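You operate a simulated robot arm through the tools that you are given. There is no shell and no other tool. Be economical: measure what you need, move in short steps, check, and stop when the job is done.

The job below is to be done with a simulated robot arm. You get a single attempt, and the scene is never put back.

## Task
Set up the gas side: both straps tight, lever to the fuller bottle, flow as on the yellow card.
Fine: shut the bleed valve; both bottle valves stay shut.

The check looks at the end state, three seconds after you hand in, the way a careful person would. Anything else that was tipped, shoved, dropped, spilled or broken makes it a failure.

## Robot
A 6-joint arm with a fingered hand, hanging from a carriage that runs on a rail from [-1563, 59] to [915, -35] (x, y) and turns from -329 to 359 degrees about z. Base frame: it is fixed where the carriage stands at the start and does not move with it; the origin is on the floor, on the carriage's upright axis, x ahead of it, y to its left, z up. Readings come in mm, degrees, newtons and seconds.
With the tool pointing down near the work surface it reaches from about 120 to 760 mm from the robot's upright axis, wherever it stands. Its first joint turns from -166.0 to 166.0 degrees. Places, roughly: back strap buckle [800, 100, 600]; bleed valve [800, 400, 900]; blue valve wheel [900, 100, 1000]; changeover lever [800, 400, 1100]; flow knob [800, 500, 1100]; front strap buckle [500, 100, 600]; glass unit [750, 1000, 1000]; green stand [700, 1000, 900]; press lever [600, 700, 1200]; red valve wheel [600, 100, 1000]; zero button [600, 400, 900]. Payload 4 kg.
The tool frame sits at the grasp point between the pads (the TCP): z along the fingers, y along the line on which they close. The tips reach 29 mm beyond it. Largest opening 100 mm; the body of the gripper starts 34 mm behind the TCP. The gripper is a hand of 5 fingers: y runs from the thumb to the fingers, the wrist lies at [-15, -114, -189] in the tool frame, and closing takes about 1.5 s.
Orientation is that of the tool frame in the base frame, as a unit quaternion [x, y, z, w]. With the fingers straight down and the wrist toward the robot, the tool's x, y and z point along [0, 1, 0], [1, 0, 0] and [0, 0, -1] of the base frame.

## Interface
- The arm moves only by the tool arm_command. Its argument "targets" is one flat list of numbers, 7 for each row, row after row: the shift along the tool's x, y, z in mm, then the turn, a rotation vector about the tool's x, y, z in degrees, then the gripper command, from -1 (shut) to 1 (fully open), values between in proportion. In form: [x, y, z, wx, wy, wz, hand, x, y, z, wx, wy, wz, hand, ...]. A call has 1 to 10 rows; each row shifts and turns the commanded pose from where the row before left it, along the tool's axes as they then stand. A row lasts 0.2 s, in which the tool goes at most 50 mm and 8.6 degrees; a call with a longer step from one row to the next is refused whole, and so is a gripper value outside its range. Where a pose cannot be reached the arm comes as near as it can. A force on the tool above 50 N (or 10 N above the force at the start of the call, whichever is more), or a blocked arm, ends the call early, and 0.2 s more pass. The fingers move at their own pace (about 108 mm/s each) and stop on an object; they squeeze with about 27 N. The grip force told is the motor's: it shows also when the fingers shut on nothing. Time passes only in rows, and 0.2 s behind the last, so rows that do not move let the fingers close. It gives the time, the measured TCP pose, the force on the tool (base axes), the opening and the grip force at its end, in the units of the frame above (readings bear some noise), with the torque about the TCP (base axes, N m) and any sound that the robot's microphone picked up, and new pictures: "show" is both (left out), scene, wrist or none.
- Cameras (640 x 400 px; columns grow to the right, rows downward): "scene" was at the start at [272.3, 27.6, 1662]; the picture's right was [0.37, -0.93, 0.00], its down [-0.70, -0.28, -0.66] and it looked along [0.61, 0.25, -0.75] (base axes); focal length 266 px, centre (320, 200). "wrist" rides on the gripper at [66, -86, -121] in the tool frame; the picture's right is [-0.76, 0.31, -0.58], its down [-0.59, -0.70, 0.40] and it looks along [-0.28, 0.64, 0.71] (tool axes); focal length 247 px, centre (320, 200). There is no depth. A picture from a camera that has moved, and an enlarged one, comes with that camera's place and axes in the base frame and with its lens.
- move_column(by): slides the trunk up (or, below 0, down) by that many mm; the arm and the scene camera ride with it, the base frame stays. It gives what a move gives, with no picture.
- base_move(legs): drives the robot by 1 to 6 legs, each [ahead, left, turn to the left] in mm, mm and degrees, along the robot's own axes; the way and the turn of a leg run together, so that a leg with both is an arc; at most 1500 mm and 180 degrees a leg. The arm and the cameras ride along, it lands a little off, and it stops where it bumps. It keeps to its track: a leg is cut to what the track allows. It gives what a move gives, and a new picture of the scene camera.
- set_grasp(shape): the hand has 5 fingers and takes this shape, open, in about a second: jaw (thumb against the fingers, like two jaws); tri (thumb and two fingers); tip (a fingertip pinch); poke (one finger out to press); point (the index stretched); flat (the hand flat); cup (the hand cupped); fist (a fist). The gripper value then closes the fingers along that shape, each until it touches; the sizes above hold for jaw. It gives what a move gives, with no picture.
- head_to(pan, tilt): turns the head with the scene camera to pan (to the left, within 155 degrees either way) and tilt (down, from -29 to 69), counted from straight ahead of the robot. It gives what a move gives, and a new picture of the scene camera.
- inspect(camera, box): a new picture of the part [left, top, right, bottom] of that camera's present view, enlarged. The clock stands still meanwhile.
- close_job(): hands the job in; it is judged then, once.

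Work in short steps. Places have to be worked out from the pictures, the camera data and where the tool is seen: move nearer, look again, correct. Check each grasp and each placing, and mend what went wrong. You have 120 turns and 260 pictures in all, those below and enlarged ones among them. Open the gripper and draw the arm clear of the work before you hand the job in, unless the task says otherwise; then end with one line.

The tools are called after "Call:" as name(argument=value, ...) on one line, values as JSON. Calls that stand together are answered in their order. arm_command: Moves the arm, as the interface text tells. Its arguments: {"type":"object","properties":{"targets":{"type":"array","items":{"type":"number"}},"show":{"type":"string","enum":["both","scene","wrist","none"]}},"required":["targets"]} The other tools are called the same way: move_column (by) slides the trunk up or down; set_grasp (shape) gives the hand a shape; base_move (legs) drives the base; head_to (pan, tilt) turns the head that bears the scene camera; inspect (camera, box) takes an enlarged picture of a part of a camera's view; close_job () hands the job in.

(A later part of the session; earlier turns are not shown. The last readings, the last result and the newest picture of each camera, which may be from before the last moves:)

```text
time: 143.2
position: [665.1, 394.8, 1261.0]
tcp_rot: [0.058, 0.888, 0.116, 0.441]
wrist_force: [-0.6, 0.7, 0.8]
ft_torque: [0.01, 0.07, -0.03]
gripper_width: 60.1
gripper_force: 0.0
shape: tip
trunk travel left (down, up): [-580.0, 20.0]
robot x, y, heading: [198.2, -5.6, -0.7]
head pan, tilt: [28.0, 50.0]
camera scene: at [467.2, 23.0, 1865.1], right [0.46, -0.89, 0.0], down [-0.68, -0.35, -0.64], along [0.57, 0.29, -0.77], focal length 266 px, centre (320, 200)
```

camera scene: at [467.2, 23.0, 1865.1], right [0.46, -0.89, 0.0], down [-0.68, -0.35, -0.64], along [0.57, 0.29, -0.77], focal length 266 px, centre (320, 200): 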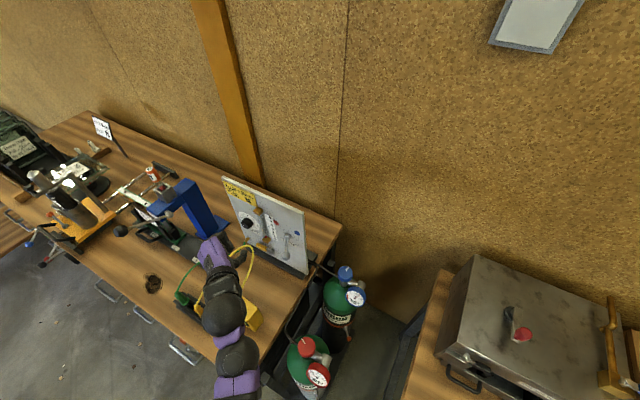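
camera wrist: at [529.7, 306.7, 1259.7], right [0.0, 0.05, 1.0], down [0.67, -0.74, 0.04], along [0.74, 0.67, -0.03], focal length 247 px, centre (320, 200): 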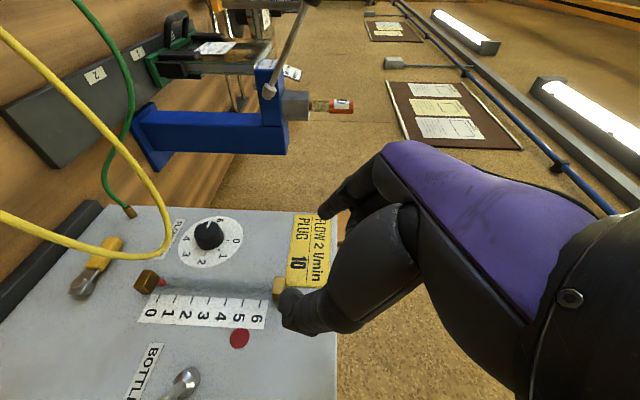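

The wrist camera now faces the dial well. I zoom in to read the knob's present setting and check the bleed handle.

Call:
inspect(camera="wrist", box=[160, 190, 260, 290])

Call:
inspect(camera="scene", box=[270, 250, 380, 400])

```text
4.00 times, centred on (210, 240) of wrist
camera zoom: at [529.8, 306.4, 1259.9], right [0.0, 0.05, 1.0], down [0.67, -0.74, 0.04], along [0.74, 0.67, -0.03], focal length 988 px, centre (760, 40)
```

zoom: 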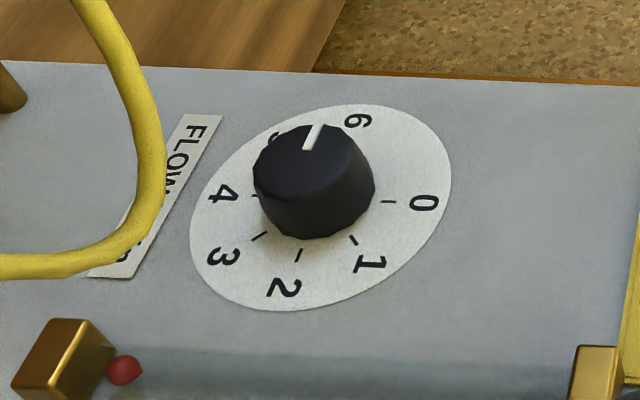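

```text
2.67 times, centred on (325, 325) of scene
camera zoom: at [467.2, 23.0, 1865.1], right [0.46, -0.89, 0.0], down [-0.68, -0.35, -0.64], along [0.57, 0.29, -0.77], focal length 710 px, centre (307, -133)
```

zoom: 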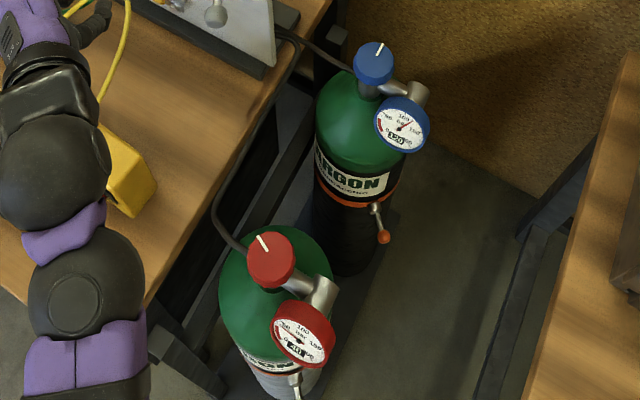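

Reading: pointer at about 6 (270°), scale 45° per unit, target 2 at 90° — a half-turn counter-clockwise. Also the red wheel's mark has turned ~60° from its original direction (my forearm), which I must undo afterwards. First I approach the knob.

Call:
arm_command(targets=[13.7, 14.9, 43.7, 0, 0, 0, 0.2, 13.7, 14.9, 43.7, 0, 0, 0, 0.2, 13.7, 14.9, 43.7, 0, 0, 0, 0.2, 13.7, 14.9, 43.7, 0, 0, 0, 0.2])

Call:
inspect(camera="scene", box=[170, 160, 320, 330])

```text
time: 144.2
position: [771.5, 487.6, 1131.4]
tcp_rot: [0.056, 0.888, 0.115, 0.441]
wrist_force: [-1.8, -0.7, -2.3]
ft_torque: [0.12, -0.16, 0.03]
gripper_width: 59.7
gripper_force: 0.2
shape: tip
trunk travel left (down, up): [-580.0, 20.0]
robot x, y, heading: [200.2, -6.3, -0.9]
head pan, tilt: [28.0, 50.0]
camera scene: at [466.9, 22.6, 1864.9], right [0.46, -0.89, 0.0], down [-0.68, -0.35, -0.64], along [0.57, 0.29, -0.77], focal length 266 px, centre (320, 200)
camera wrist: at [636.3, 401.3, 1129.0], right [0.0, 0.05, 1.0], down [0.67, -0.74, 0.04], along [0.74, 0.67, -0.03], focal length 247 px, centre (320, 200)
```

scene: 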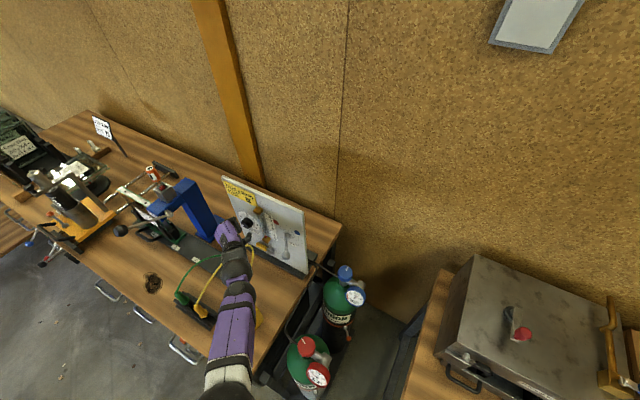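
wrist: 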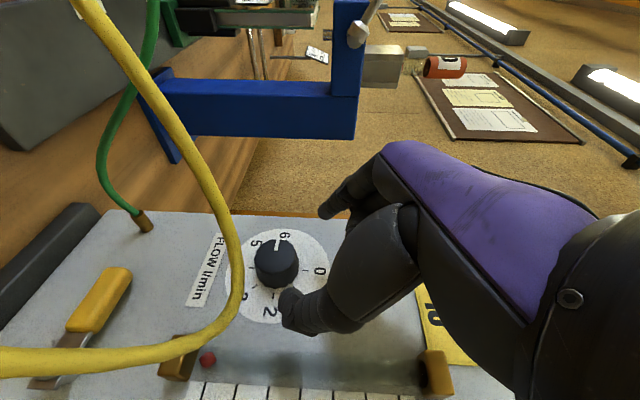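

```text
2.35 times, centred on (245, 245) of scene
camera zoom: at [466.9, 22.6, 1864.9], right [0.46, -0.89, 0.0], down [-0.68, -0.35, -0.64], along [0.57, 0.29, -0.77], focal length 626 px, centre (496, 94)
```

zoom: 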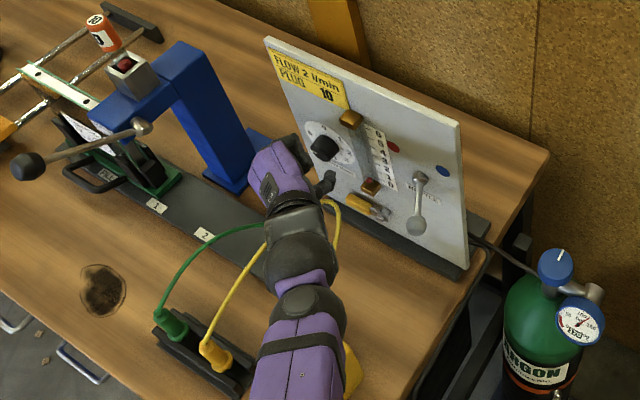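

The knob is centred ahead (pointer clearly at 6). I advance 60 mm along the tool axis with a small sideways correction.

Call:
arm_command(targets=[0, 1.8, 30, 0, 0, 0, 0.2, 0, 1.8, 20, 0, 0, 0, 0.2, 0, 0, 9, 0, 0, 0, 0.2], show="wrist")

Call:
inspect(camera="wrist", box=[230, 150, 390, 330])

```text
time: 145.0
position: [789.7, 482.6, 1127.6]
tcp_rot: [0.057, 0.888, 0.116, 0.441]
wrist_force: [-0.8, -0.3, -0.5]
ft_torque: [0.01, 0.0, 0.04]
gripper_width: 59.8
gripper_force: 0.2
shape: tip
out of reach, approached as far as the arm can: row 1, 2, 3
trunk travel left (down, up): [-580.0, 20.0]
robot x, y, heading: [195.2, -9.4, -0.8]
head pan, tilt: [28.0, 50.0]
camera wrist: at [655.0, 396.0, 1124.8], right [0.0, 0.05, 1.0], down [0.67, -0.74, 0.04], along [0.74, 0.67, -0.03], focal length 247 px, centre (320, 200)
```

wrist: 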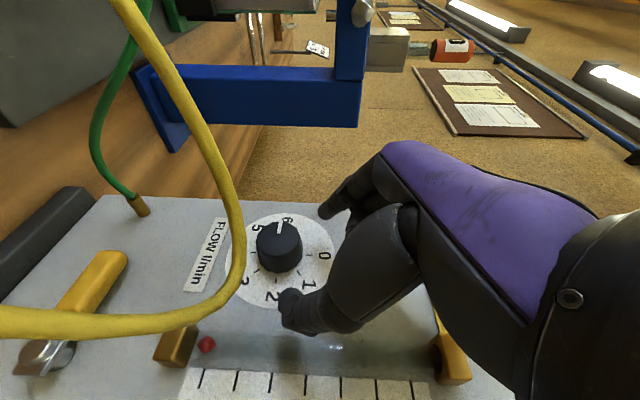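

```text
2.22 times, centred on (310, 240) of wrist
camera zoom: at [655.0, 396.0, 1124.8], right [0.0, 0.05, 1.0], down [0.67, -0.74, 0.04], along [0.74, 0.67, -0.03], focal length 549 px, centre (342, 111)
```

zoom: 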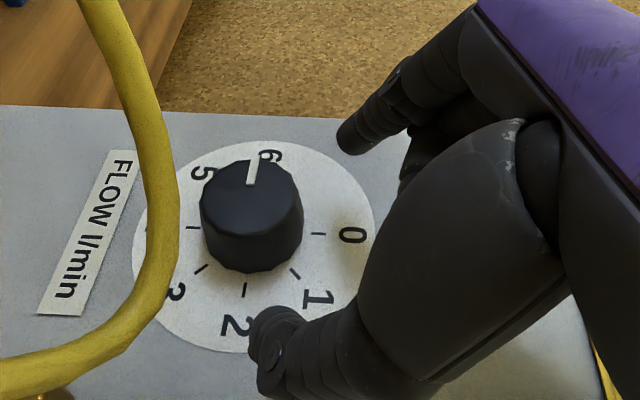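

Out of reach by 30 mm; I pull the hand back 60 mm, drive the base 60 mm forward, then advance again.

Call:
arm_command(targets=[18.1, 0, -24, 0, 0, 0, 0.2, 18.1, 0, -24, 0, 0, 0, 0.2], show="none")

Call:
base_move(legs=[[70, 0, 0]])

Call:
arm_command(targets=[0, 10, 5, 0, 0, 0, 0.2, 0, 5, 5, 0, 0, 0, 0.2], show="wrist")

```text
time: 145.6
position: [727.1, 482.7, 1126.3]
tcp_rot: [0.058, 0.888, 0.116, 0.442]
wrist_force: [0.1, 0.5, 0.4]
ft_torque: [-0.03, 0.01, 0.03]
gripper_width: 60.2
gripper_force: 0.1
shape: tip
trunk travel left (down, up): [-580.0, 20.0]
robot x, y, heading: [199.7, -6.0, -0.8]
head pan, tilt: [28.0, 50.0]
```

```text
time: 146.6
position: [794.6, 480.2, 1126.0]
tcp_rot: [0.056, 0.888, 0.117, 0.441]
wrist_force: [1.3, -0.1, 0.2]
ft_torque: [-0.05, -0.01, 0.01]
gripper_width: 59.8
gripper_force: 0.1
shape: tip
trunk travel left (down, up): [-580.0, 20.0]
robot x, y, heading: [267.6, -9.2, -0.5]
head pan, tilt: [28.0, 50.0]
camera scene: at [536.0, 21.2, 1865.2], right [0.46, -0.89, 0.0], down [-0.68, -0.35, -0.64], along [0.57, 0.29, -0.77], focal length 266 px, centre (320, 200)
```

scene: 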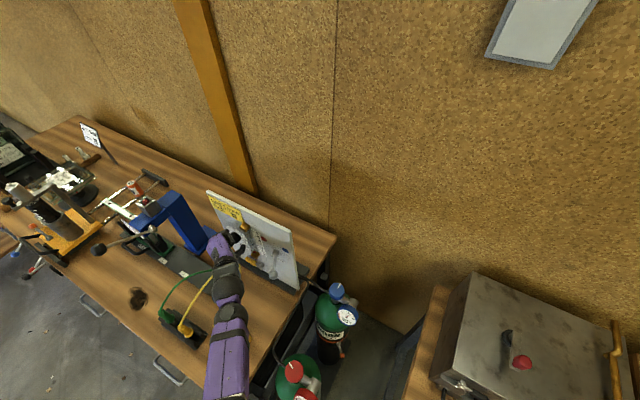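

```text
time: 147.2
position: [801.3, 498.6, 1124.7]
tcp_rot: [0.057, 0.888, 0.117, 0.441]
wrist_force: [-0.4, 0.4, 0.1]
ft_torque: [0.02, 0.01, 0.0]
gripper_width: 59.8
gripper_force: 0.1
shape: tip
trunk travel left (down, up): [-580.0, 20.0]
robot x, y, heading: [268.7, -13.0, -0.9]
head pan, tilt: [28.0, 50.0]
camera wrist: at [668.0, 410.3, 1122.8], right [0.0, 0.05, 1.0], down [0.68, -0.74, 0.04], along [0.74, 0.68, -0.03], focal length 247 px, centre (320, 200)
```

wrist: 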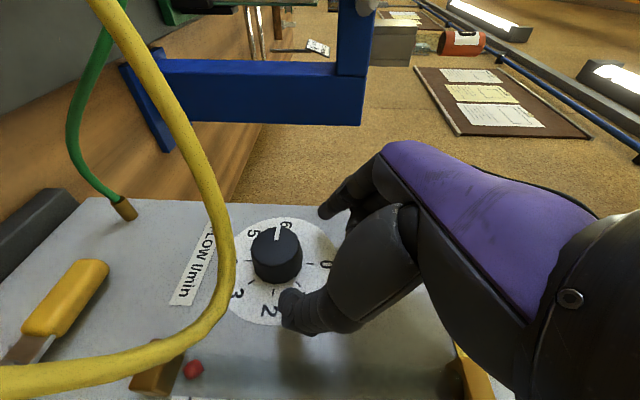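

Within reach now: the knob is 11 mm in tool x, −5 in y, 47 ahead. I move in and look.

Call:
arm_command(targets=[5.3, -2.6, 16, 0, 0, 0, 0.2, 5.3, -2.6, 16, 0, 0, 0, 0.2], show="wrist")

Call:
inspect(camera="wrist", box=[230, 150, 390, 330])

```text
time: 147.8
position: [817.4, 496.1, 1098.9]
tcp_rot: [0.056, 0.888, 0.116, 0.44]
wrist_force: [-2.7, 0.1, 0.1]
ft_torque: [0.03, 0.06, -0.1]
gripper_width: 59.8
gripper_force: 0.0
shape: tip
out of reach, approached as far as the arm can: row 2
trunk travel left (down, up): [-580.0, 20.0]
robot x, y, heading: [264.6, -11.0, -0.8]
head pan, tilt: [28.0, 50.0]
camera wrist: at [683.3, 408.7, 1098.3], right [0.0, 0.05, 1.0], down [0.68, -0.74, 0.04], along [0.74, 0.68, -0.03], focal length 247 px, centre (320, 200)
```

wrist: 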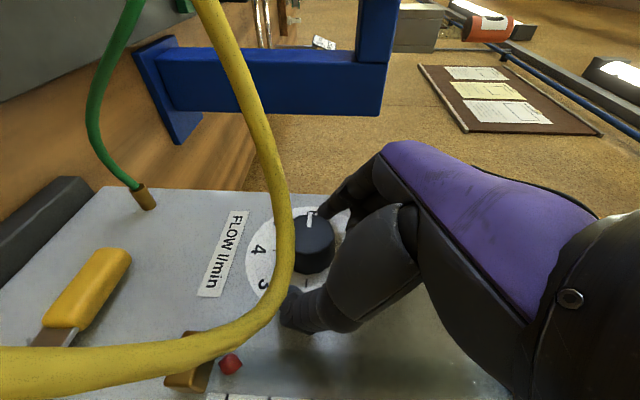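

```text
2.22 times, centred on (310, 240) of wrist
camera zoom: at [683.3, 408.7, 1098.3], right [0.0, 0.05, 1.0], down [0.68, -0.74, 0.04], along [0.74, 0.68, -0.03], focal length 549 px, centre (342, 111)
```

zoom: 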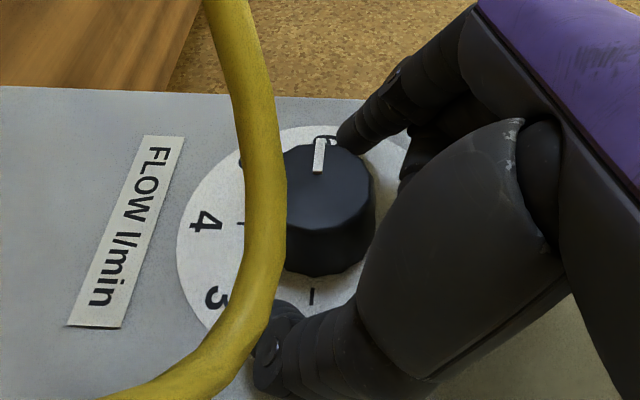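

The knob is nearly between the fingers but the arm is at its reach limit with the trunk so high. I back out, raise the hand by arm, lower the trunk 100 mm, and come in again.

Call:
arm_command(targets=[0, 0, -30, 0, 0, 0, 0.2, 0, 0, -30, 0, 0, 0, 0.2, -27, 9, -20, 0, 0, 0, 0.2, -27, 9, -20, 0, 0, 0, 0.2, -20, 7, -15, 0, 0, 0, 0.2], show="none")

Call:
move_column(by=-110)

Call:
arm_command(targets=[0, 0, 0, 0, 0, 0, 0.2], show="wrist")

```text
time: 149.0
position: [772.8, 485.2, 1228.6]
tcp_rot: [0.057, 0.888, 0.117, 0.44]
wrist_force: [0.5, -0.4, 0.7]
ft_torque: [0.0, -0.04, 0.02]
gripper_width: 60.0
gripper_force: 0.1
shape: tip
trunk travel left (down, up): [-580.0, 20.0]
robot x, y, heading: [268.8, -10.0, -0.5]
head pan, tilt: [28.0, 50.0]
```

```text
time: 150.4
position: [771.2, 485.6, 1117.5]
tcp_rot: [0.056, 0.888, 0.116, 0.442]
wrist_force: [0.2, 0.0, -0.5]
ft_torque: [0.01, 0.04, 0.02]
gripper_width: 60.2
gripper_force: 0.1
shape: tip
trunk travel left (down, up): [-470.0, 130.0]
robot x, y, heading: [270.0, -10.9, -1.0]
head pan, tilt: [28.0, 50.0]
```

```text
time: 150.8
position: [771.6, 485.5, 1117.8]
tcp_rot: [0.057, 0.887, 0.117, 0.442]
wrist_force: [0.2, -0.9, -0.1]
ft_torque: [-0.02, 0.0, -0.02]
gripper_width: 60.0
gripper_force: 0.0
shape: tip
trunk travel left (down, up): [-470.0, 130.0]
robot x, y, heading: [269.1, -8.6, -0.7]
head pan, tilt: [28.0, 50.0]
camera wrist: at [637.1, 398.0, 1117.1], right [0.0, 0.05, 1.0], down [0.68, -0.74, 0.04], along [0.74, 0.68, -0.03], focal length 247 px, centre (320, 200)
```

wrist: 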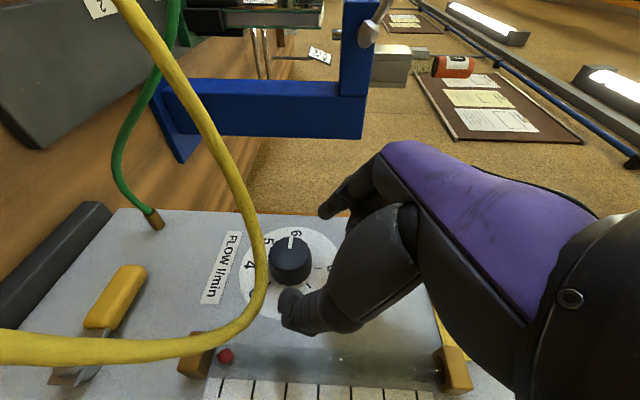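

I advance on the knob again (−10, +9, +53 in tool axes) and close on it.

Call:
arm_command(targets=[-5, 4.5, 27, 0, 0, 0, 0.2, -5, 4.5, 26, 0, 0, 0, 0.2, 0, 0, 0, 0, 0, 0, 0.2], show="wrist")

Call:
inspect(camera="wrist", box=[230, 150, 390, 330])

```text
time: 151.7
position: [821.2, 501.5, 1096.3]
tcp_rot: [0.054, 0.889, 0.117, 0.44]
wrist_force: [-7.1, -0.7, 1.6]
ft_torque: [-0.04, 0.15, -0.29]
gripper_width: 60.1
gripper_force: 0.1
shape: tip
trunk travel left (down, up): [-470.0, 130.0]
robot x, y, heading: [265.4, -11.2, -0.8]
head pan, tilt: [28.0, 50.0]
camera wrist: at [685.5, 414.7, 1095.0], right [0.0, 0.05, 1.0], down [0.68, -0.73, 0.04], along [0.74, 0.68, -0.03], focal length 247 px, centre (320, 200)
```

wrist: 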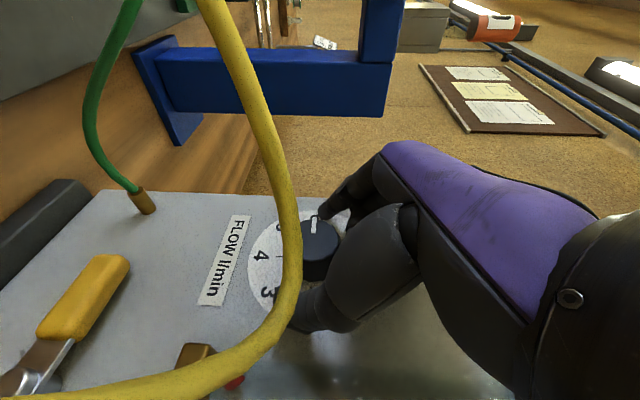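

```text
2.22 times, centred on (310, 240) of wrist
camera zoom: at [685.5, 414.7, 1095.0], right [0.0, 0.05, 1.0], down [0.68, -0.73, 0.04], along [0.74, 0.68, -0.03], focal length 549 px, centre (342, 111)
```

zoom: 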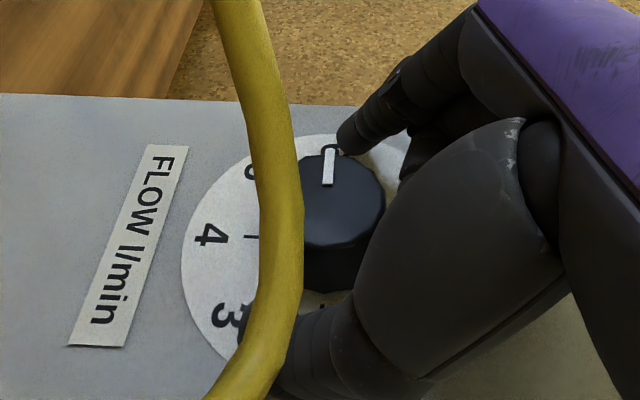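

I ease off 3 mm and close on the knob.

Call:
arm_command(targets=[0, 0, -3, 0, 0, 0, -0.3, 0, 0, 0, 0, 0, 0, -1, 0, 0, 0, 0, 0, 0, -1, 0, 1.4, 0, 4.5, 0, -6, -1, 0, 1.4, 0, 4.5, 0, -6, -1, 0, 1.4, 0, 4.5, 0, -6, -1, 0, 1.4, 0, 4.5, 0, -6, -1], show="wrist")

Call:
inspect(camera="wrist", box=[230, 150, 390, 330])

```text
time: 153.2
position: [817.3, 505.9, 1100.0]
tcp_rot: [-0.061, 0.887, -0.117, 0.442]
wrist_force: [9.6, 7.4, -8.9]
ft_torque: [0.15, 0.03, 0.18]
gripper_width: 29.4
gripper_force: 26.8
shape: tip
trunk travel left (down, up): [-470.0, 130.0]
robot x, y, heading: [269.0, -11.8, -0.8]
head pan, tilt: [28.0, 50.0]
camera wrist: at [683.6, 428.9, 1142.9], right [-0.01, 0.55, 0.84], down [0.68, -0.61, 0.41], along [0.74, 0.57, -0.37], focal length 247 px, centre (320, 200)
```

wrist: 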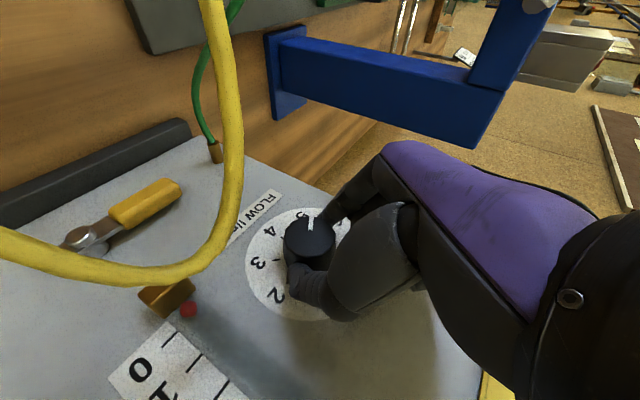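

```text
2.22 times, centred on (310, 240) of wrist
camera zoom: at [683.6, 428.9, 1142.9], right [-0.01, 0.55, 0.84], down [0.68, -0.61, 0.41], along [0.74, 0.57, -0.37], focal length 549 px, centre (342, 111)
```

zoom: 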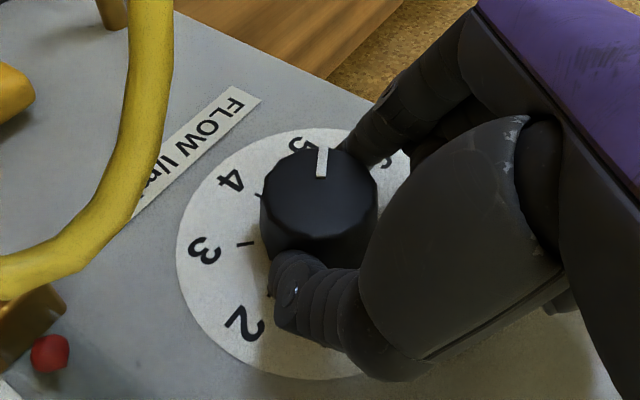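

The knob turns with the hand (pointer now ≈5.3). I continue 60° more.

Call:
arm_command(targets=[0, 1.4, 0, 4.5, 0, -6, -1, 0, 1.4, 0, 4.5, 0, -6, -1, 0, 1.4, 0, 4.5, 0, -6, -1, 0, 1.4, 0, 4.5, 0, -6, -1, 0, 1.4, 0, 4.5, 0, -6, -1, 0, 1.4, 0, 4.5, 0, -6, -1, 0, 1.4, 0, 4.5, 0, -6, -1, 0, 1.4, 0, 4.5, 0, -6, -1], show="both")

Call:
inspect(camera="wrist", box=[230, 150, 390, 330])

```text
time: 155.1
position: [722.9, 436.0, 1133.9]
tcp_rot: [-0.266, 0.727, -0.518, 0.364]
wrist_force: [-0.4, 0.3, -0.6]
ft_torque: [0.0, 0.01, -0.01]
gripper_width: 26.3
gripper_force: 27.4
shape: tip
out of reach, approached as far as the arm can: row 3, 4, 5, 6, 7, 8
trunk travel left (down, up): [-470.0, 130.0]
robot x, y, heading: [267.2, -12.6, -0.9]
head pan, tilt: [28.0, 50.0]
camera scene: at [536.0, 21.2, 1755.2], right [0.46, -0.89, 0.0], down [-0.68, -0.35, -0.64], along [0.57, 0.29, -0.77], focal length 266 px, centre (320, 200)
camera wrist: at [586.6, 427.4, 1223.4], right [-0.02, 1.0, 0.02], down [0.68, 0.0, 0.74], along [0.74, 0.02, -0.68], focal length 247 px, centre (320, 200)
```

scene: 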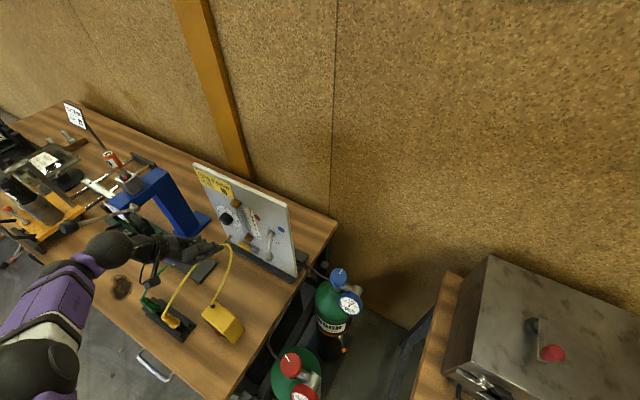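
wrist: 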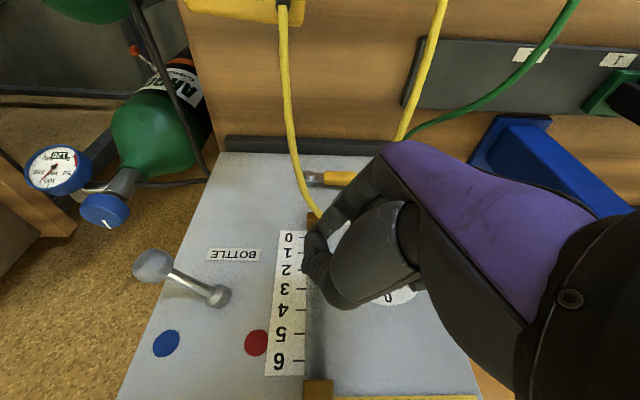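

```text
2.22 times, centred on (310, 240) of wrist
camera zoom: at [586.6, 427.4, 1223.4], right [-0.02, 1.0, 0.02], down [0.68, 0.0, 0.74], along [0.74, 0.02, -0.68], focal length 549 px, centre (342, 111)
```

zoom: 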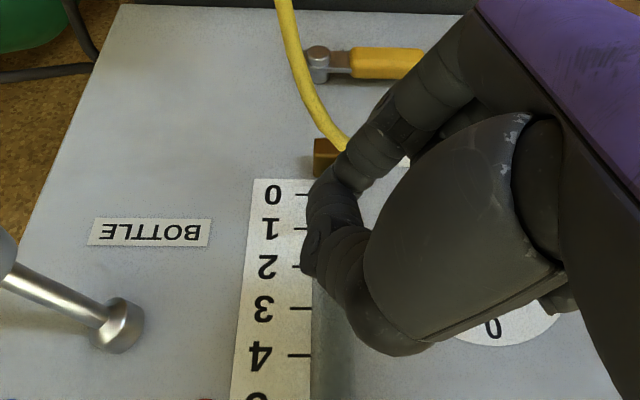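

The arm ran out of reach and the hand came off; bleed handle looks exactly horizontal here. I check the knob reading and the elbow's clearance to the press before moving.

Call:
inspect(camera="scene", box=[20, 140, 300, 320])

Call:
inspect(camera="scene", box=[190, 180, 260, 250])

```text
2.22 times, centred on (160, 230) of scene
camera zoom: at [536.0, 21.2, 1755.2], right [0.46, -0.89, 0.0], down [-0.68, -0.35, -0.64], along [0.57, 0.29, -0.77], focal length 591 px, centre (676, 133)
```

zoom: 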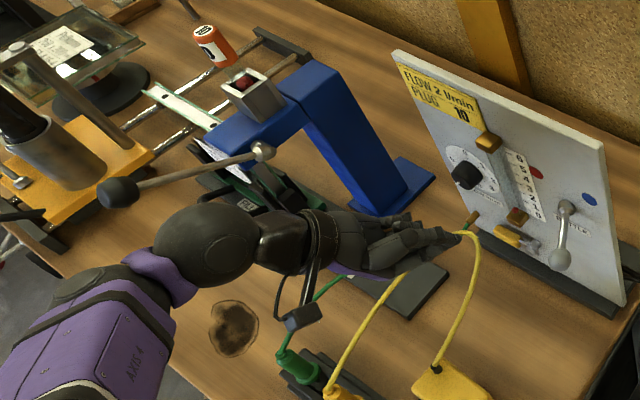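

```text
5.71 times, centred on (225, 215) of scene
camera zoom: at [536.0, 21.2, 1755.2], right [0.46, -0.89, 0.0], down [-0.68, -0.35, -0.64], along [0.57, 0.29, -0.77], focal length 1520 px, centre (863, 114)
```

zoom: 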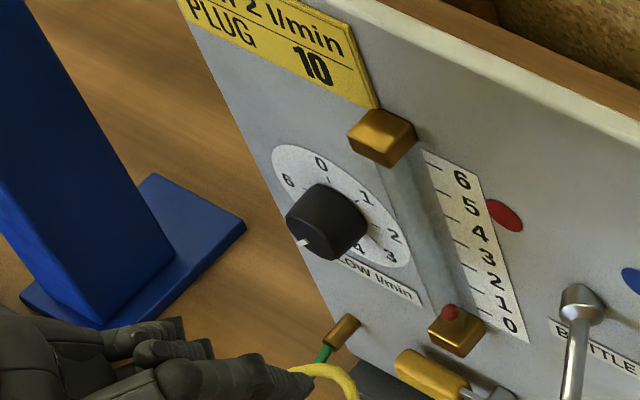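

The pointer is now at about 4.7 (≈212°). I raise 40 mm for clearance and swing the hand back to its starting roll for another stroke.

Call:
move_column(by=40)

Call:
arm_command(targets=[0, 0, -10, -5.13, 0, 6.84, 0.2, 0, 0, -10, -5.13, 0, 6.84, 0.2, 0, 0, 0, -5.13, 0, 6.84, 0.2, 0, 0, 0, -5.13, 0, 6.84, 0.2, 0, 0, 0, -5.13, 0, 6.84, 0.2, 0, 0, 0, -5.13, 0, 6.84, 0.2, 0, 0, 0, -5.13, 0, 6.84, 0.2, 0, 0, 0, -5.13, 0, 6.84, 0.2, 0, 0, 0, -5.13, 0, 6.84, 0.2, 0, 0, 0, -5.13, 0, 6.84, 0.2], show="wrist")

```text
time: 155.9
position: [722.1, 436.6, 1174.3]
tcp_rot: [-0.265, 0.728, -0.517, 0.364]
wrist_force: [0.1, 0.4, -0.5]
ft_torque: [0.01, 0.01, -0.01]
gripper_width: 26.3
gripper_force: 27.0
shape: tip
trunk travel left (down, up): [-510.0, 90.0]
robot x, y, heading: [269.4, -7.4, -0.6]
head pan, tilt: [28.0, 50.0]
```

```text
time: 158.1
position: [706.6, 447.8, 1178.2]
tcp_rot: [0.053, 0.889, 0.116, 0.44]
wrist_force: [0.0, -0.1, -0.1]
ft_torque: [0.02, 0.0, -0.01]
gripper_width: 59.9
gripper_force: 0.0
shape: tip
trunk travel left (down, up): [-510.0, 90.0]
robot x, y, heading: [264.9, -8.2, -0.7]
head pan, tilt: [28.0, 50.0]
camera wrist: at [571.3, 359.0, 1179.2], right [0.0, 0.06, 1.0], down [0.68, -0.73, 0.04], along [0.73, 0.68, -0.04], focal length 247 px, centre (320, 200)
```

wrist: 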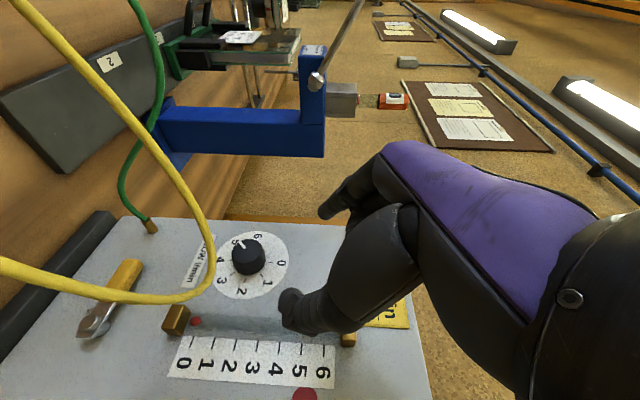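

The knob reads about 5 now. I approach to the same grip pose, close, and begin the second stroke.

Call:
arm_command(targets=[2, 10.2, 40, 0, 0, 0, 0.2, 2, 10.2, 40, 0, 0, 0, 0.2, 2, 10.1, 40, 0, 0, 0, 0.2, 0, 0, 24, 0, 0, 0, 0.2, 0, 0, 0, 0, 0, 0, -0.6, 0, 0, 0, 0, 0, 0, -1, 0, 0, 0, 0, 0, 0, -1, 0, 1.4, 0, 4.5, 0, -6, -1, 0, 1.4, 0, 4.5, 0, -6, -1, 0, 1.4, 0, 4.5, 0, -6, -1], show="wrist")

Call:
inspect(camera="wrist", box=[230, 150, 390, 330])

```text
time: 160.3
position: [816.6, 504.9, 1097.6]
tcp_rot: [-0.037, 0.893, -0.062, 0.444]
wrist_force: [8.7, 5.4, -10.1]
ft_torque: [0.09, 0.12, 0.11]
gripper_width: 28.9
gripper_force: 27.4
shape: tip
trunk travel left (down, up): [-510.0, 90.0]
robot x, y, heading: [269.7, -12.8, -0.8]
head pan, tilt: [28.0, 50.0]
camera wrist: at [682.9, 422.8, 1130.9], right [-0.01, 0.44, 0.9], down [0.68, -0.66, 0.33], along [0.73, 0.61, -0.29], focal length 247 px, centre (320, 200)
```

wrist: 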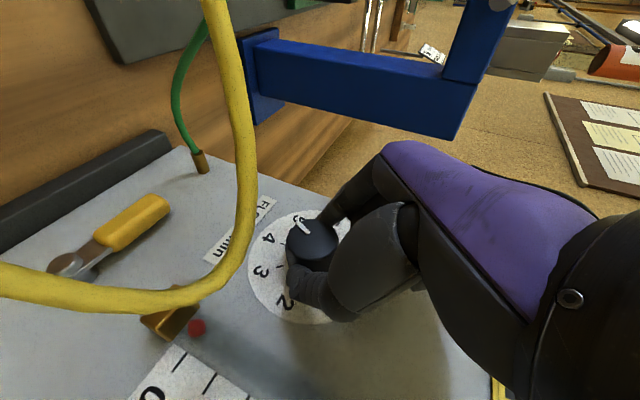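

```text
2.22 times, centred on (310, 240) of wrist
camera zoom: at [682.9, 422.8, 1130.9], right [-0.01, 0.44, 0.9], down [0.68, -0.66, 0.33], along [0.73, 0.61, -0.29], focal length 549 px, centre (342, 111)
```

zoom: 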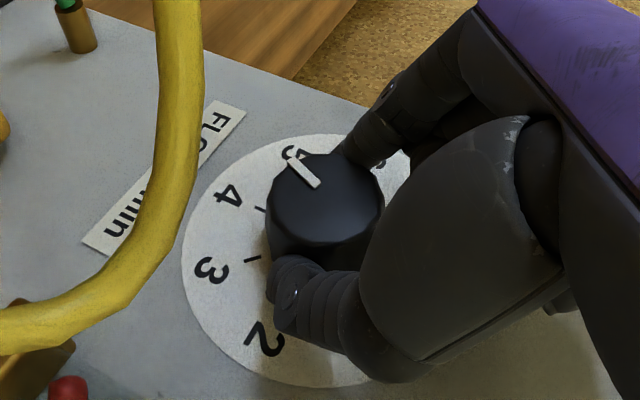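

Pointer ≈4.6 and turning well. I continue three rows about the knob axis and then two rows spinning about the tool axis to stay in reach.

Call:
arm_command(targets=[0, 1.4, 0, 4.5, 0, -6, -1, 0, 1.4, 0, 4.5, 0, -6, -1, 0, 1.4, 0, 4.5, 0, -6, -1, 0, 0.5, 0, 0, 0, -8, -1, 0, 0.5, 0, 0, 0, -8, -1], show="wrist")

Call:
inspect(camera="wrist", box=[230, 150, 390, 330])

```text
time: 161.5
position: [800.9, 497.0, 1102.2]
tcp_rot: [-0.243, 0.838, -0.29, 0.392]
wrist_force: [-2.0, -2.6, 3.7]
ft_torque: [0.02, -0.11, -0.01]
gripper_width: 25.8
gripper_force: 27.1
shape: tip
out of reach, approached as far as the arm can: row 4, 5
trunk travel left (down, up): [-510.0, 90.0]
robot x, y, heading: [269.8, -11.1, -0.7]
head pan, tilt: [28.0, 50.0]
camera wrist: at [681.9, 432.3, 1191.0], right [-0.08, 0.87, 0.48], down [0.78, -0.25, 0.57], along [0.62, 0.42, -0.66], focal length 247 px, centre (320, 200)
```

wrist: 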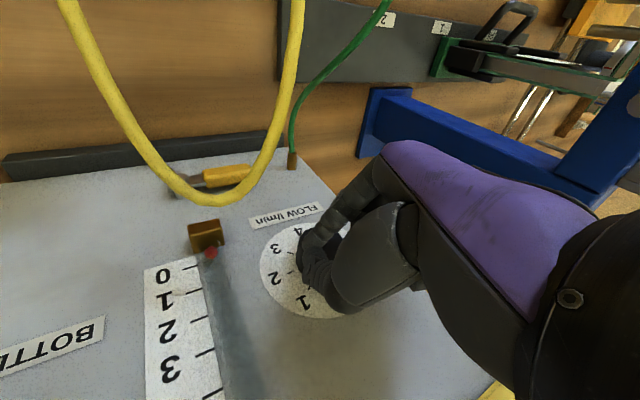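

```text
2.22 times, centred on (310, 240) of wrist
camera zoom: at [681.9, 432.3, 1191.0], right [-0.08, 0.87, 0.48], down [0.78, -0.25, 0.57], along [0.62, 0.42, -0.66], focal length 549 px, centre (342, 111)
```

zoom: 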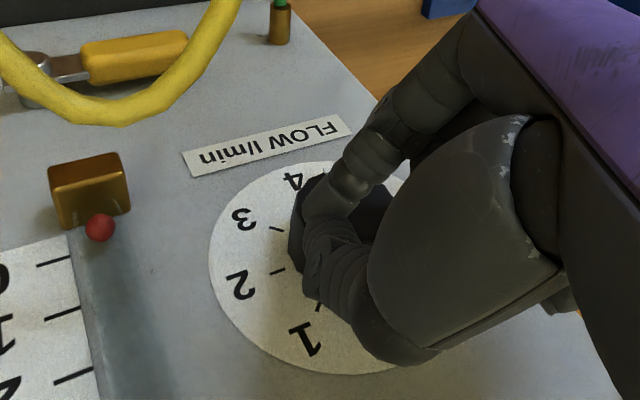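

The stroke is done. I open, back off and swing the hand back to the start roll, then read the dial.

Call:
arm_command(targets=[0, 0, 0, 0, 0, 0, 0.2, 0, 0, -35, 0, 0, 0, 0.2, 0, 0, -5, 0, 0, 8, 0.2, 0, 0, 0, 0, 0, 8, 0.2, 0, 0, 0, -5, 0, 6.67, 0.2, 0, 0, 0, -5, 0, 6.67, 0.2, 0, 0, 0, -5, 0, 6.67, 0.2, 0, 0, 0, -5, 0, 6.67, 0.2, 0, 0, 0, -5, 0, 6.67, 0.2], show="wrist")

Call:
inspect(camera="wrist", box=[210, 170, 330, 320])

```text
time: 163.5
position: [811.9, 566.4, 1089.4]
tcp_rot: [0.04, 0.892, 0.089, 0.441]
wrist_force: [-1.7, 2.2, -0.2]
ft_torque: [0.05, 0.08, -0.01]
gripper_width: 59.7
gripper_force: 0.0
shape: tip
out of reach, approached as far as the arm can: row 2, 3, 4, 5, 6, 7, 8
trunk travel left (down, up): [-510.0, 90.0]
robot x, y, heading: [267.3, -10.4, -0.6]
head pan, tilt: [28.0, 50.0]
camera wrist: at [677.7, 479.4, 1094.4], right [0.0, 0.12, 0.99], down [0.68, -0.73, 0.09], along [0.73, 0.67, -0.08], focal length 247 px, centre (320, 200)
```

wrist: 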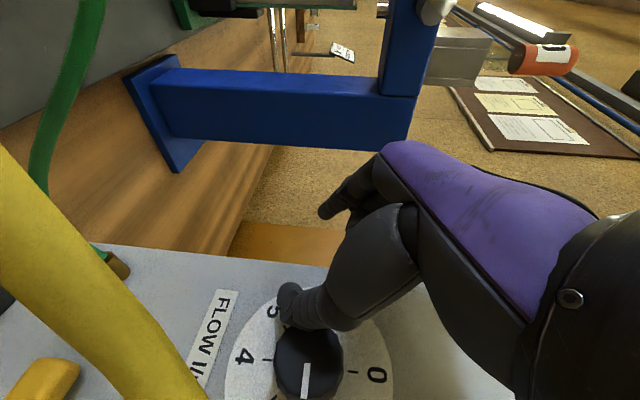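

```text
2.67 times, centred on (270, 245) of wrist
camera zoom: at [677.7, 479.4, 1094.4], right [0.0, 0.12, 0.99], down [0.68, -0.73, 0.09], along [0.73, 0.67, -0.08], focal length 659 px, centre (453, 80)
```

zoom: 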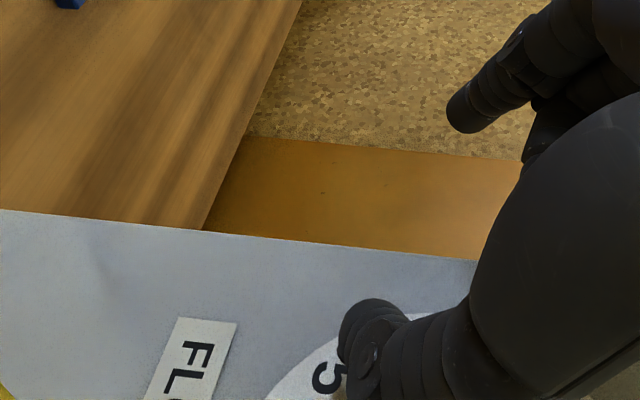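

The hand drifted left, and the thumb seems to have carried the knob further; the pointer now looks near 2. I withdraw straight out, then up, and read it.

Call:
arm_command(targets=[15, 0, -20, 0, 0, 0, 0.2, 15, 0, -20, 0, 0, 0, 0.2, -19.5, -15, -20, 0, 0, 0, 0.2, -19.5, -22, -27, 0, 0, 0, 0.2, -19.5, -22, -27, 0, 0, 0, 0.2], show="wrist")

Call:
inspect(camera="wrist", box=[180, 180, 320, 330])

Call:
inspect(camera="scene", box=[190, 170, 260, 240])

```text
time: 164.7
position: [812.0, 578.9, 1100.4]
tcp_rot: [0.04, 0.892, 0.088, 0.442]
wrist_force: [0.6, 0.0, 0.9]
ft_torque: [-0.05, 0.0, 0.01]
gripper_width: 59.9
gripper_force: 0.1
shape: tip
out of reach, approached as far as the arm can: row 1, 2, 3, 4, 5
trunk travel left (down, up): [-510.0, 90.0]
robot x, y, heading: [265.1, -9.2, -0.5]
head pan, tilt: [28.0, 50.0]
camera wrist: at [677.4, 490.7, 1104.7], right [0.0, 0.12, 0.99], down [0.68, -0.73, 0.09], along [0.73, 0.67, -0.08], focal length 247 px, centre (320, 200)
```

wrist: 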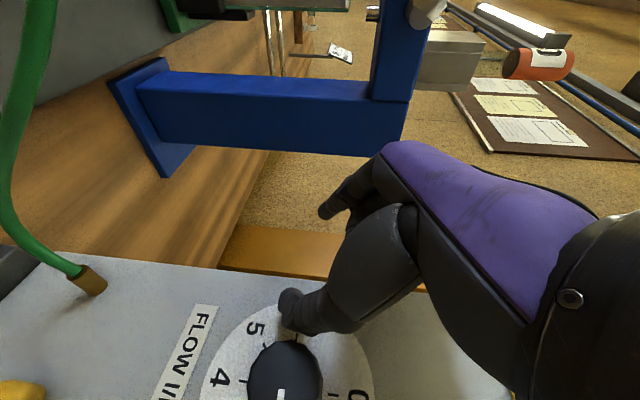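

```text
2.67 times, centred on (250, 255) of wrist
camera zoom: at [677.4, 490.7, 1104.7], right [0.0, 0.12, 0.99], down [0.68, -0.73, 0.09], along [0.73, 0.67, -0.08], focal length 659 px, centre (507, 53)
```

zoom: 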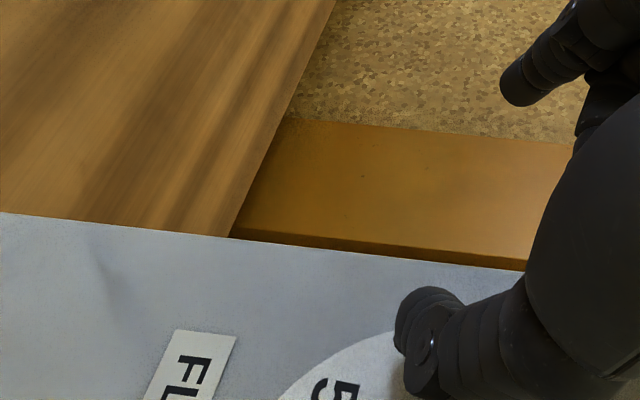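

```text
5.71 times, centred on (225, 205) of scene
camera zoom: at [535.7, 21.1, 1795.0], right [0.46, -0.89, 0.0], down [-0.68, -0.35, -0.64], along [0.57, 0.29, -0.77], focal length 1520 px, centre (863, 171)
```

zoom: 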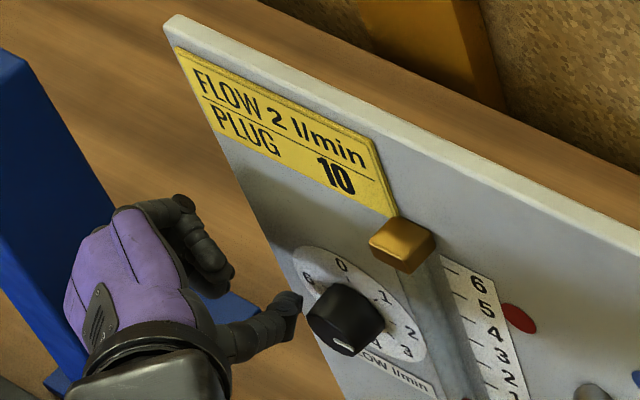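

From the wrist view the pointer direction works out to about 93°, i.e. ≈2. The arm can't retract itself here, so I pull straight out by driving the base back 80 mm and look.

Call:
base_move(legs=[[-80, 0, 0]])

Call:
inspect(camera="wrist", box=[170, 200, 340, 370])

```text
time: 165.7
position: [734.5, 582.5, 1099.0]
tcp_rot: [0.04, 0.892, 0.088, 0.442]
wrist_force: [0.2, -0.3, 0.5]
ft_torque: [0.01, 0.01, -0.01]
gripper_width: 60.0
gripper_force: 0.0
shape: tip
trunk travel left (down, up): [-510.0, 90.0]
robot x, y, heading: [191.3, -5.1, -0.5]
head pan, tilt: [28.0, 50.0]
camera scene: at [458.8, 24.4, 1795.2], right [0.46, -0.89, 0.0], down [-0.68, -0.35, -0.64], along [0.57, 0.3, -0.77], focal length 266 px, centre (320, 200)
```

scene: 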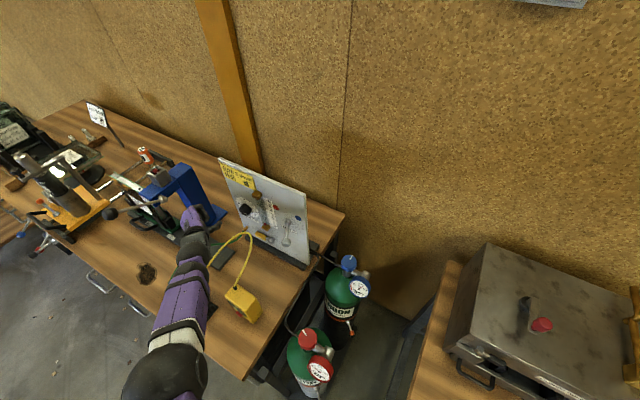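

```text
2.35 times, centred on (255, 285) of wrist
camera zoom: at [600.5, 494.8, 1105.8], right [0.0, 0.12, 0.99], down [0.68, -0.73, 0.09], along [0.73, 0.68, -0.08], focal length 581 px, centre (473, 0)
```

zoom: 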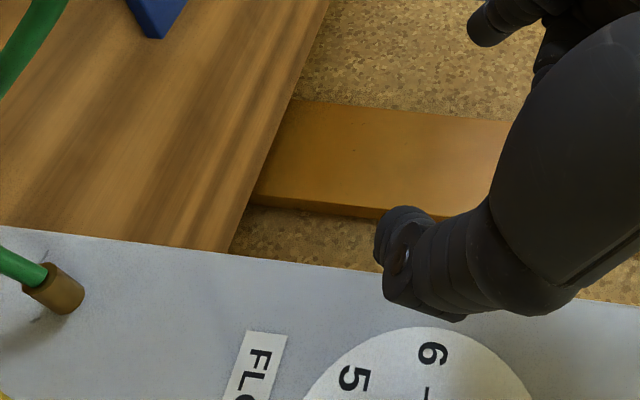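

I read the dial from the scene camera, now unobstructed.

Call:
inspect(camera="scene", box=[225, 175, 285, 240])

```text
6.15 times, centred on (255, 208) of scene
camera zoom: at [458.8, 24.4, 1795.2], right [0.46, -0.89, 0.0], down [-0.68, -0.35, -0.64], along [0.57, 0.3, -0.77], focal length 1637 px, centre (720, 154)
```

zoom: 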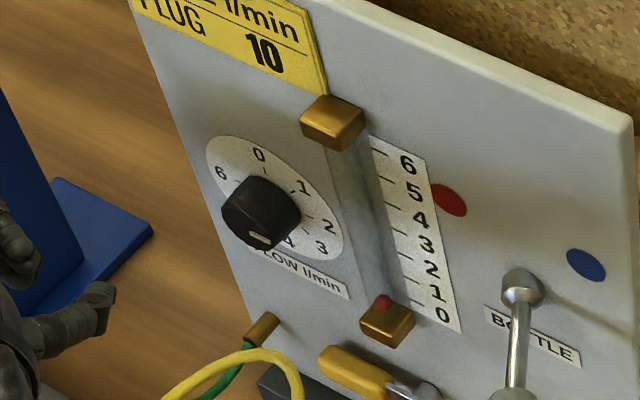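

Geometry gives about 83–93°, i.e. ≈2. I retract up and right, and take a closer look from the wrist camera to confirm.

Call:
arm_command(targets=[-22.3, -26.7, -27.9, 0, 0, 0, 0.2, -22.3, -26.7, -27.9, 0, 0, 0, 0.2, -22.3, -26.7, -27.9, 0, 0, 0, 0.2, 0, 0, 0, 0, 0, 0, 0.2], show="none")

Call:
inspect(camera="wrist", box=[190, 210, 310, 330])

```text
time: 166.7
position: [707.4, 481.8, 1188.1]
tcp_rot: [0.039, 0.891, 0.088, 0.443]
wrist_force: [0.8, -0.2, -0.1]
ft_torque: [-0.02, -0.01, 0.01]
gripper_width: 60.0
gripper_force: 0.0
shape: tip
trunk travel left (down, up): [-510.0, 90.0]
robot x, y, heading: [189.7, -7.7, -0.7]
head pan, tilt: [28.0, 50.0]
```

```text
3.33 times, centred on (250, 270) of wrist
camera zoom: at [573.4, 393.6, 1194.0], right [0.0, 0.12, 0.99], down [0.68, -0.73, 0.09], along [0.73, 0.68, -0.08], focal length 823 px, centre (553, -33)
```

zoom: 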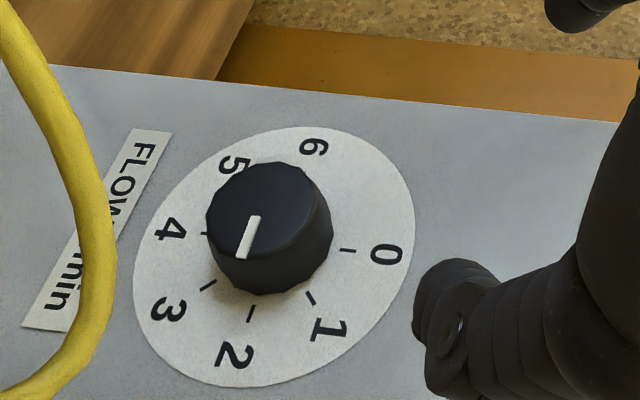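

The knob reads 1.96 ≈ 2 — good. Now the red wheel must go back: I switch to jaw, turn the tool straight down and move above the red wheel.

Call:
set_grasp(shape="jaw")

Call:
arm_command(targets=[0, 0, 0, 4.27, 3.43, 6.6, 1, 0, 0, 0, 4.27, 3.43, 6.6, 1, 0, 0, 0, 4.27, 3.43, 6.6, 1, 0, 0, 0, 4.27, 3.43, 6.6, 1, 0, 0, 0, 4.27, 3.43, 6.6, 1, 0, 0, 0, 4.27, 3.43, 6.6, 1, 0, 0, 0, 4.27, 3.43, 6.6, 1, 0, 0, 0, 4.27, 3.43, 6.6, 1, 0, 0, 0, 4.27, 3.43, 6.6, 1, 0, 0, 0, 4.27, 3.43, 6.6, 1], show="none")

Call:
arm_command(targets=[-32.3, -16.8, 8.8, 0, 0, 0, 1, -32.3, -16.8, 8.8, 0, 0, 0, 1, -32.3, -16.8, 8.8, 0, 0, 0, 1, -32.3, -16.8, 8.8, 0, 0, 0, 1, -32.3, -16.8, 8.8, 0, 0, 0, 1, -32.3, -16.8, 8.8, 0, 0, 0, 1, -32.3, -16.8, 8.8, 0, 0, 0, 1, -32.3, -16.8, 8.8, 0, 0, 0, 1, -32.3, -16.8, 8.8, 0, 0, 0, 1, -32.3, -16.8, 8.8, 0, 0, 0, 1], show="wrist")

```text
time: 167.6
position: [707.4, 482.0, 1190.1]
tcp_rot: [0.04, 0.891, 0.089, 0.443]
wrist_force: [0.0, 0.0, 0.4]
ft_torque: [0.02, -0.02, 0.01]
gripper_width: 100.0
gripper_force: 0.0
shape: jaw
trunk travel left (down, up): [-510.0, 90.0]
robot x, y, heading: [192.5, -11.4, -0.4]
head pan, tilt: [28.0, 50.0]
```

```text
time: 169.8
position: [709.4, 484.1, 1187.0]
tcp_rot: [0.623, 0.782, 0.005, 0.021]
wrist_force: [-0.9, -1.0, -0.7]
ft_torque: [0.02, -0.03, -0.01]
gripper_width: 99.7
gripper_force: 0.2
shape: jaw
trunk travel left (down, up): [-510.0, 90.0]
robot x, y, heading: [191.7, -7.9, -0.7]
head pan, tilt: [28.0, 50.0]
```

```text
time: 172.0
position: [624.0, 128.6, 1101.5]
tcp_rot: [0.622, 0.783, 0.006, 0.021]
wrist_force: [-0.2, 0.2, 0.9]
ft_torque: [-0.05, 0.02, -0.02]
gripper_width: 99.7
gripper_force: 0.1
shape: jaw
trunk travel left (down, up): [-510.0, 90.0]
robot x, y, heading: [189.2, -5.0, -0.5]
head pan, tilt: [28.0, 50.0]
camera wrist: at [520.9, 176.4, 1219.2], right [0.45, -0.66, 0.61], down [-0.54, -0.74, -0.41], along [0.72, -0.14, -0.68], focal length 247 px, centre (320, 200)
```

wrist: 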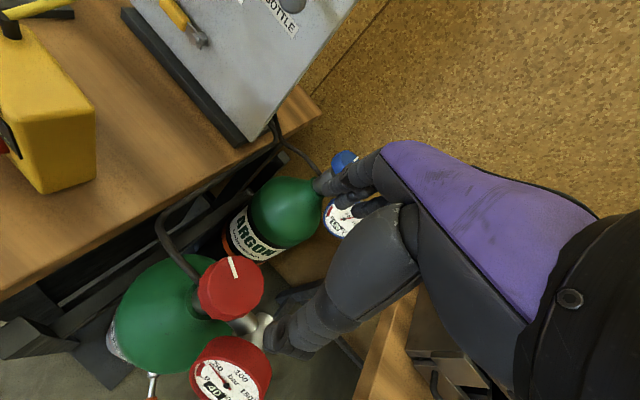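

The red wheel centre is near [597,139], mark at ~60°. I centre over it, descend with the jaw open, and close on its rim.

Call:
arm_command(targets=[16.2, -23.9, 0, 0, 0, 0, 1, 0, 0, 30, 0, 0, 0, 1, 0, 0, 30, 0, 0, 0, 1, 0, 0, 29, 0, 0, 0, 1, 0, 0, 0, 0, 0, 0, 0.3, 0, 0, 0, 0, 0, 0, -0.5, 0, 0, 0, 0, 0, 0, -1, 0, 0, 0, 0, 0, 0, -1], show="wrist")

```text
time: 173.8
position: [601.4, 137.0, 1010.8]
tcp_rot: [0.621, 0.783, 0.005, 0.021]
wrist_force: [-3.5, -2.2, 1.1]
ft_torque: [-0.03, 0.08, 0.02]
gripper_width: 43.5
gripper_force: 26.7
shape: jaw
trunk travel left (down, up): [-510.0, 90.0]
robot x, y, heading: [191.4, -9.9, -0.8]
head pan, tilt: [28.0, 50.0]
camera wrist: at [498.9, 184.5, 1128.4], right [0.45, -0.66, 0.61], down [-0.54, -0.74, -0.41], along [0.72, -0.14, -0.68], focal length 247 px, centre (320, 200)
```

wrist: 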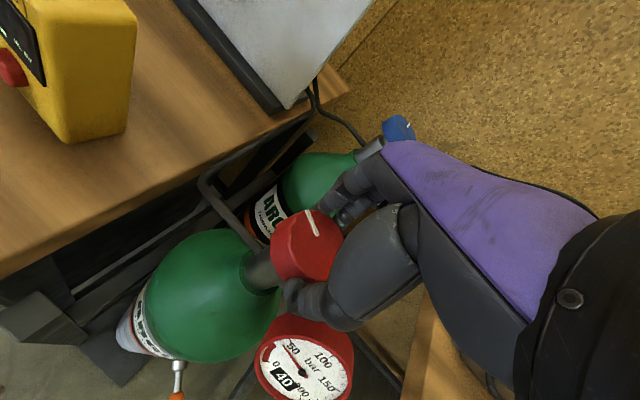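

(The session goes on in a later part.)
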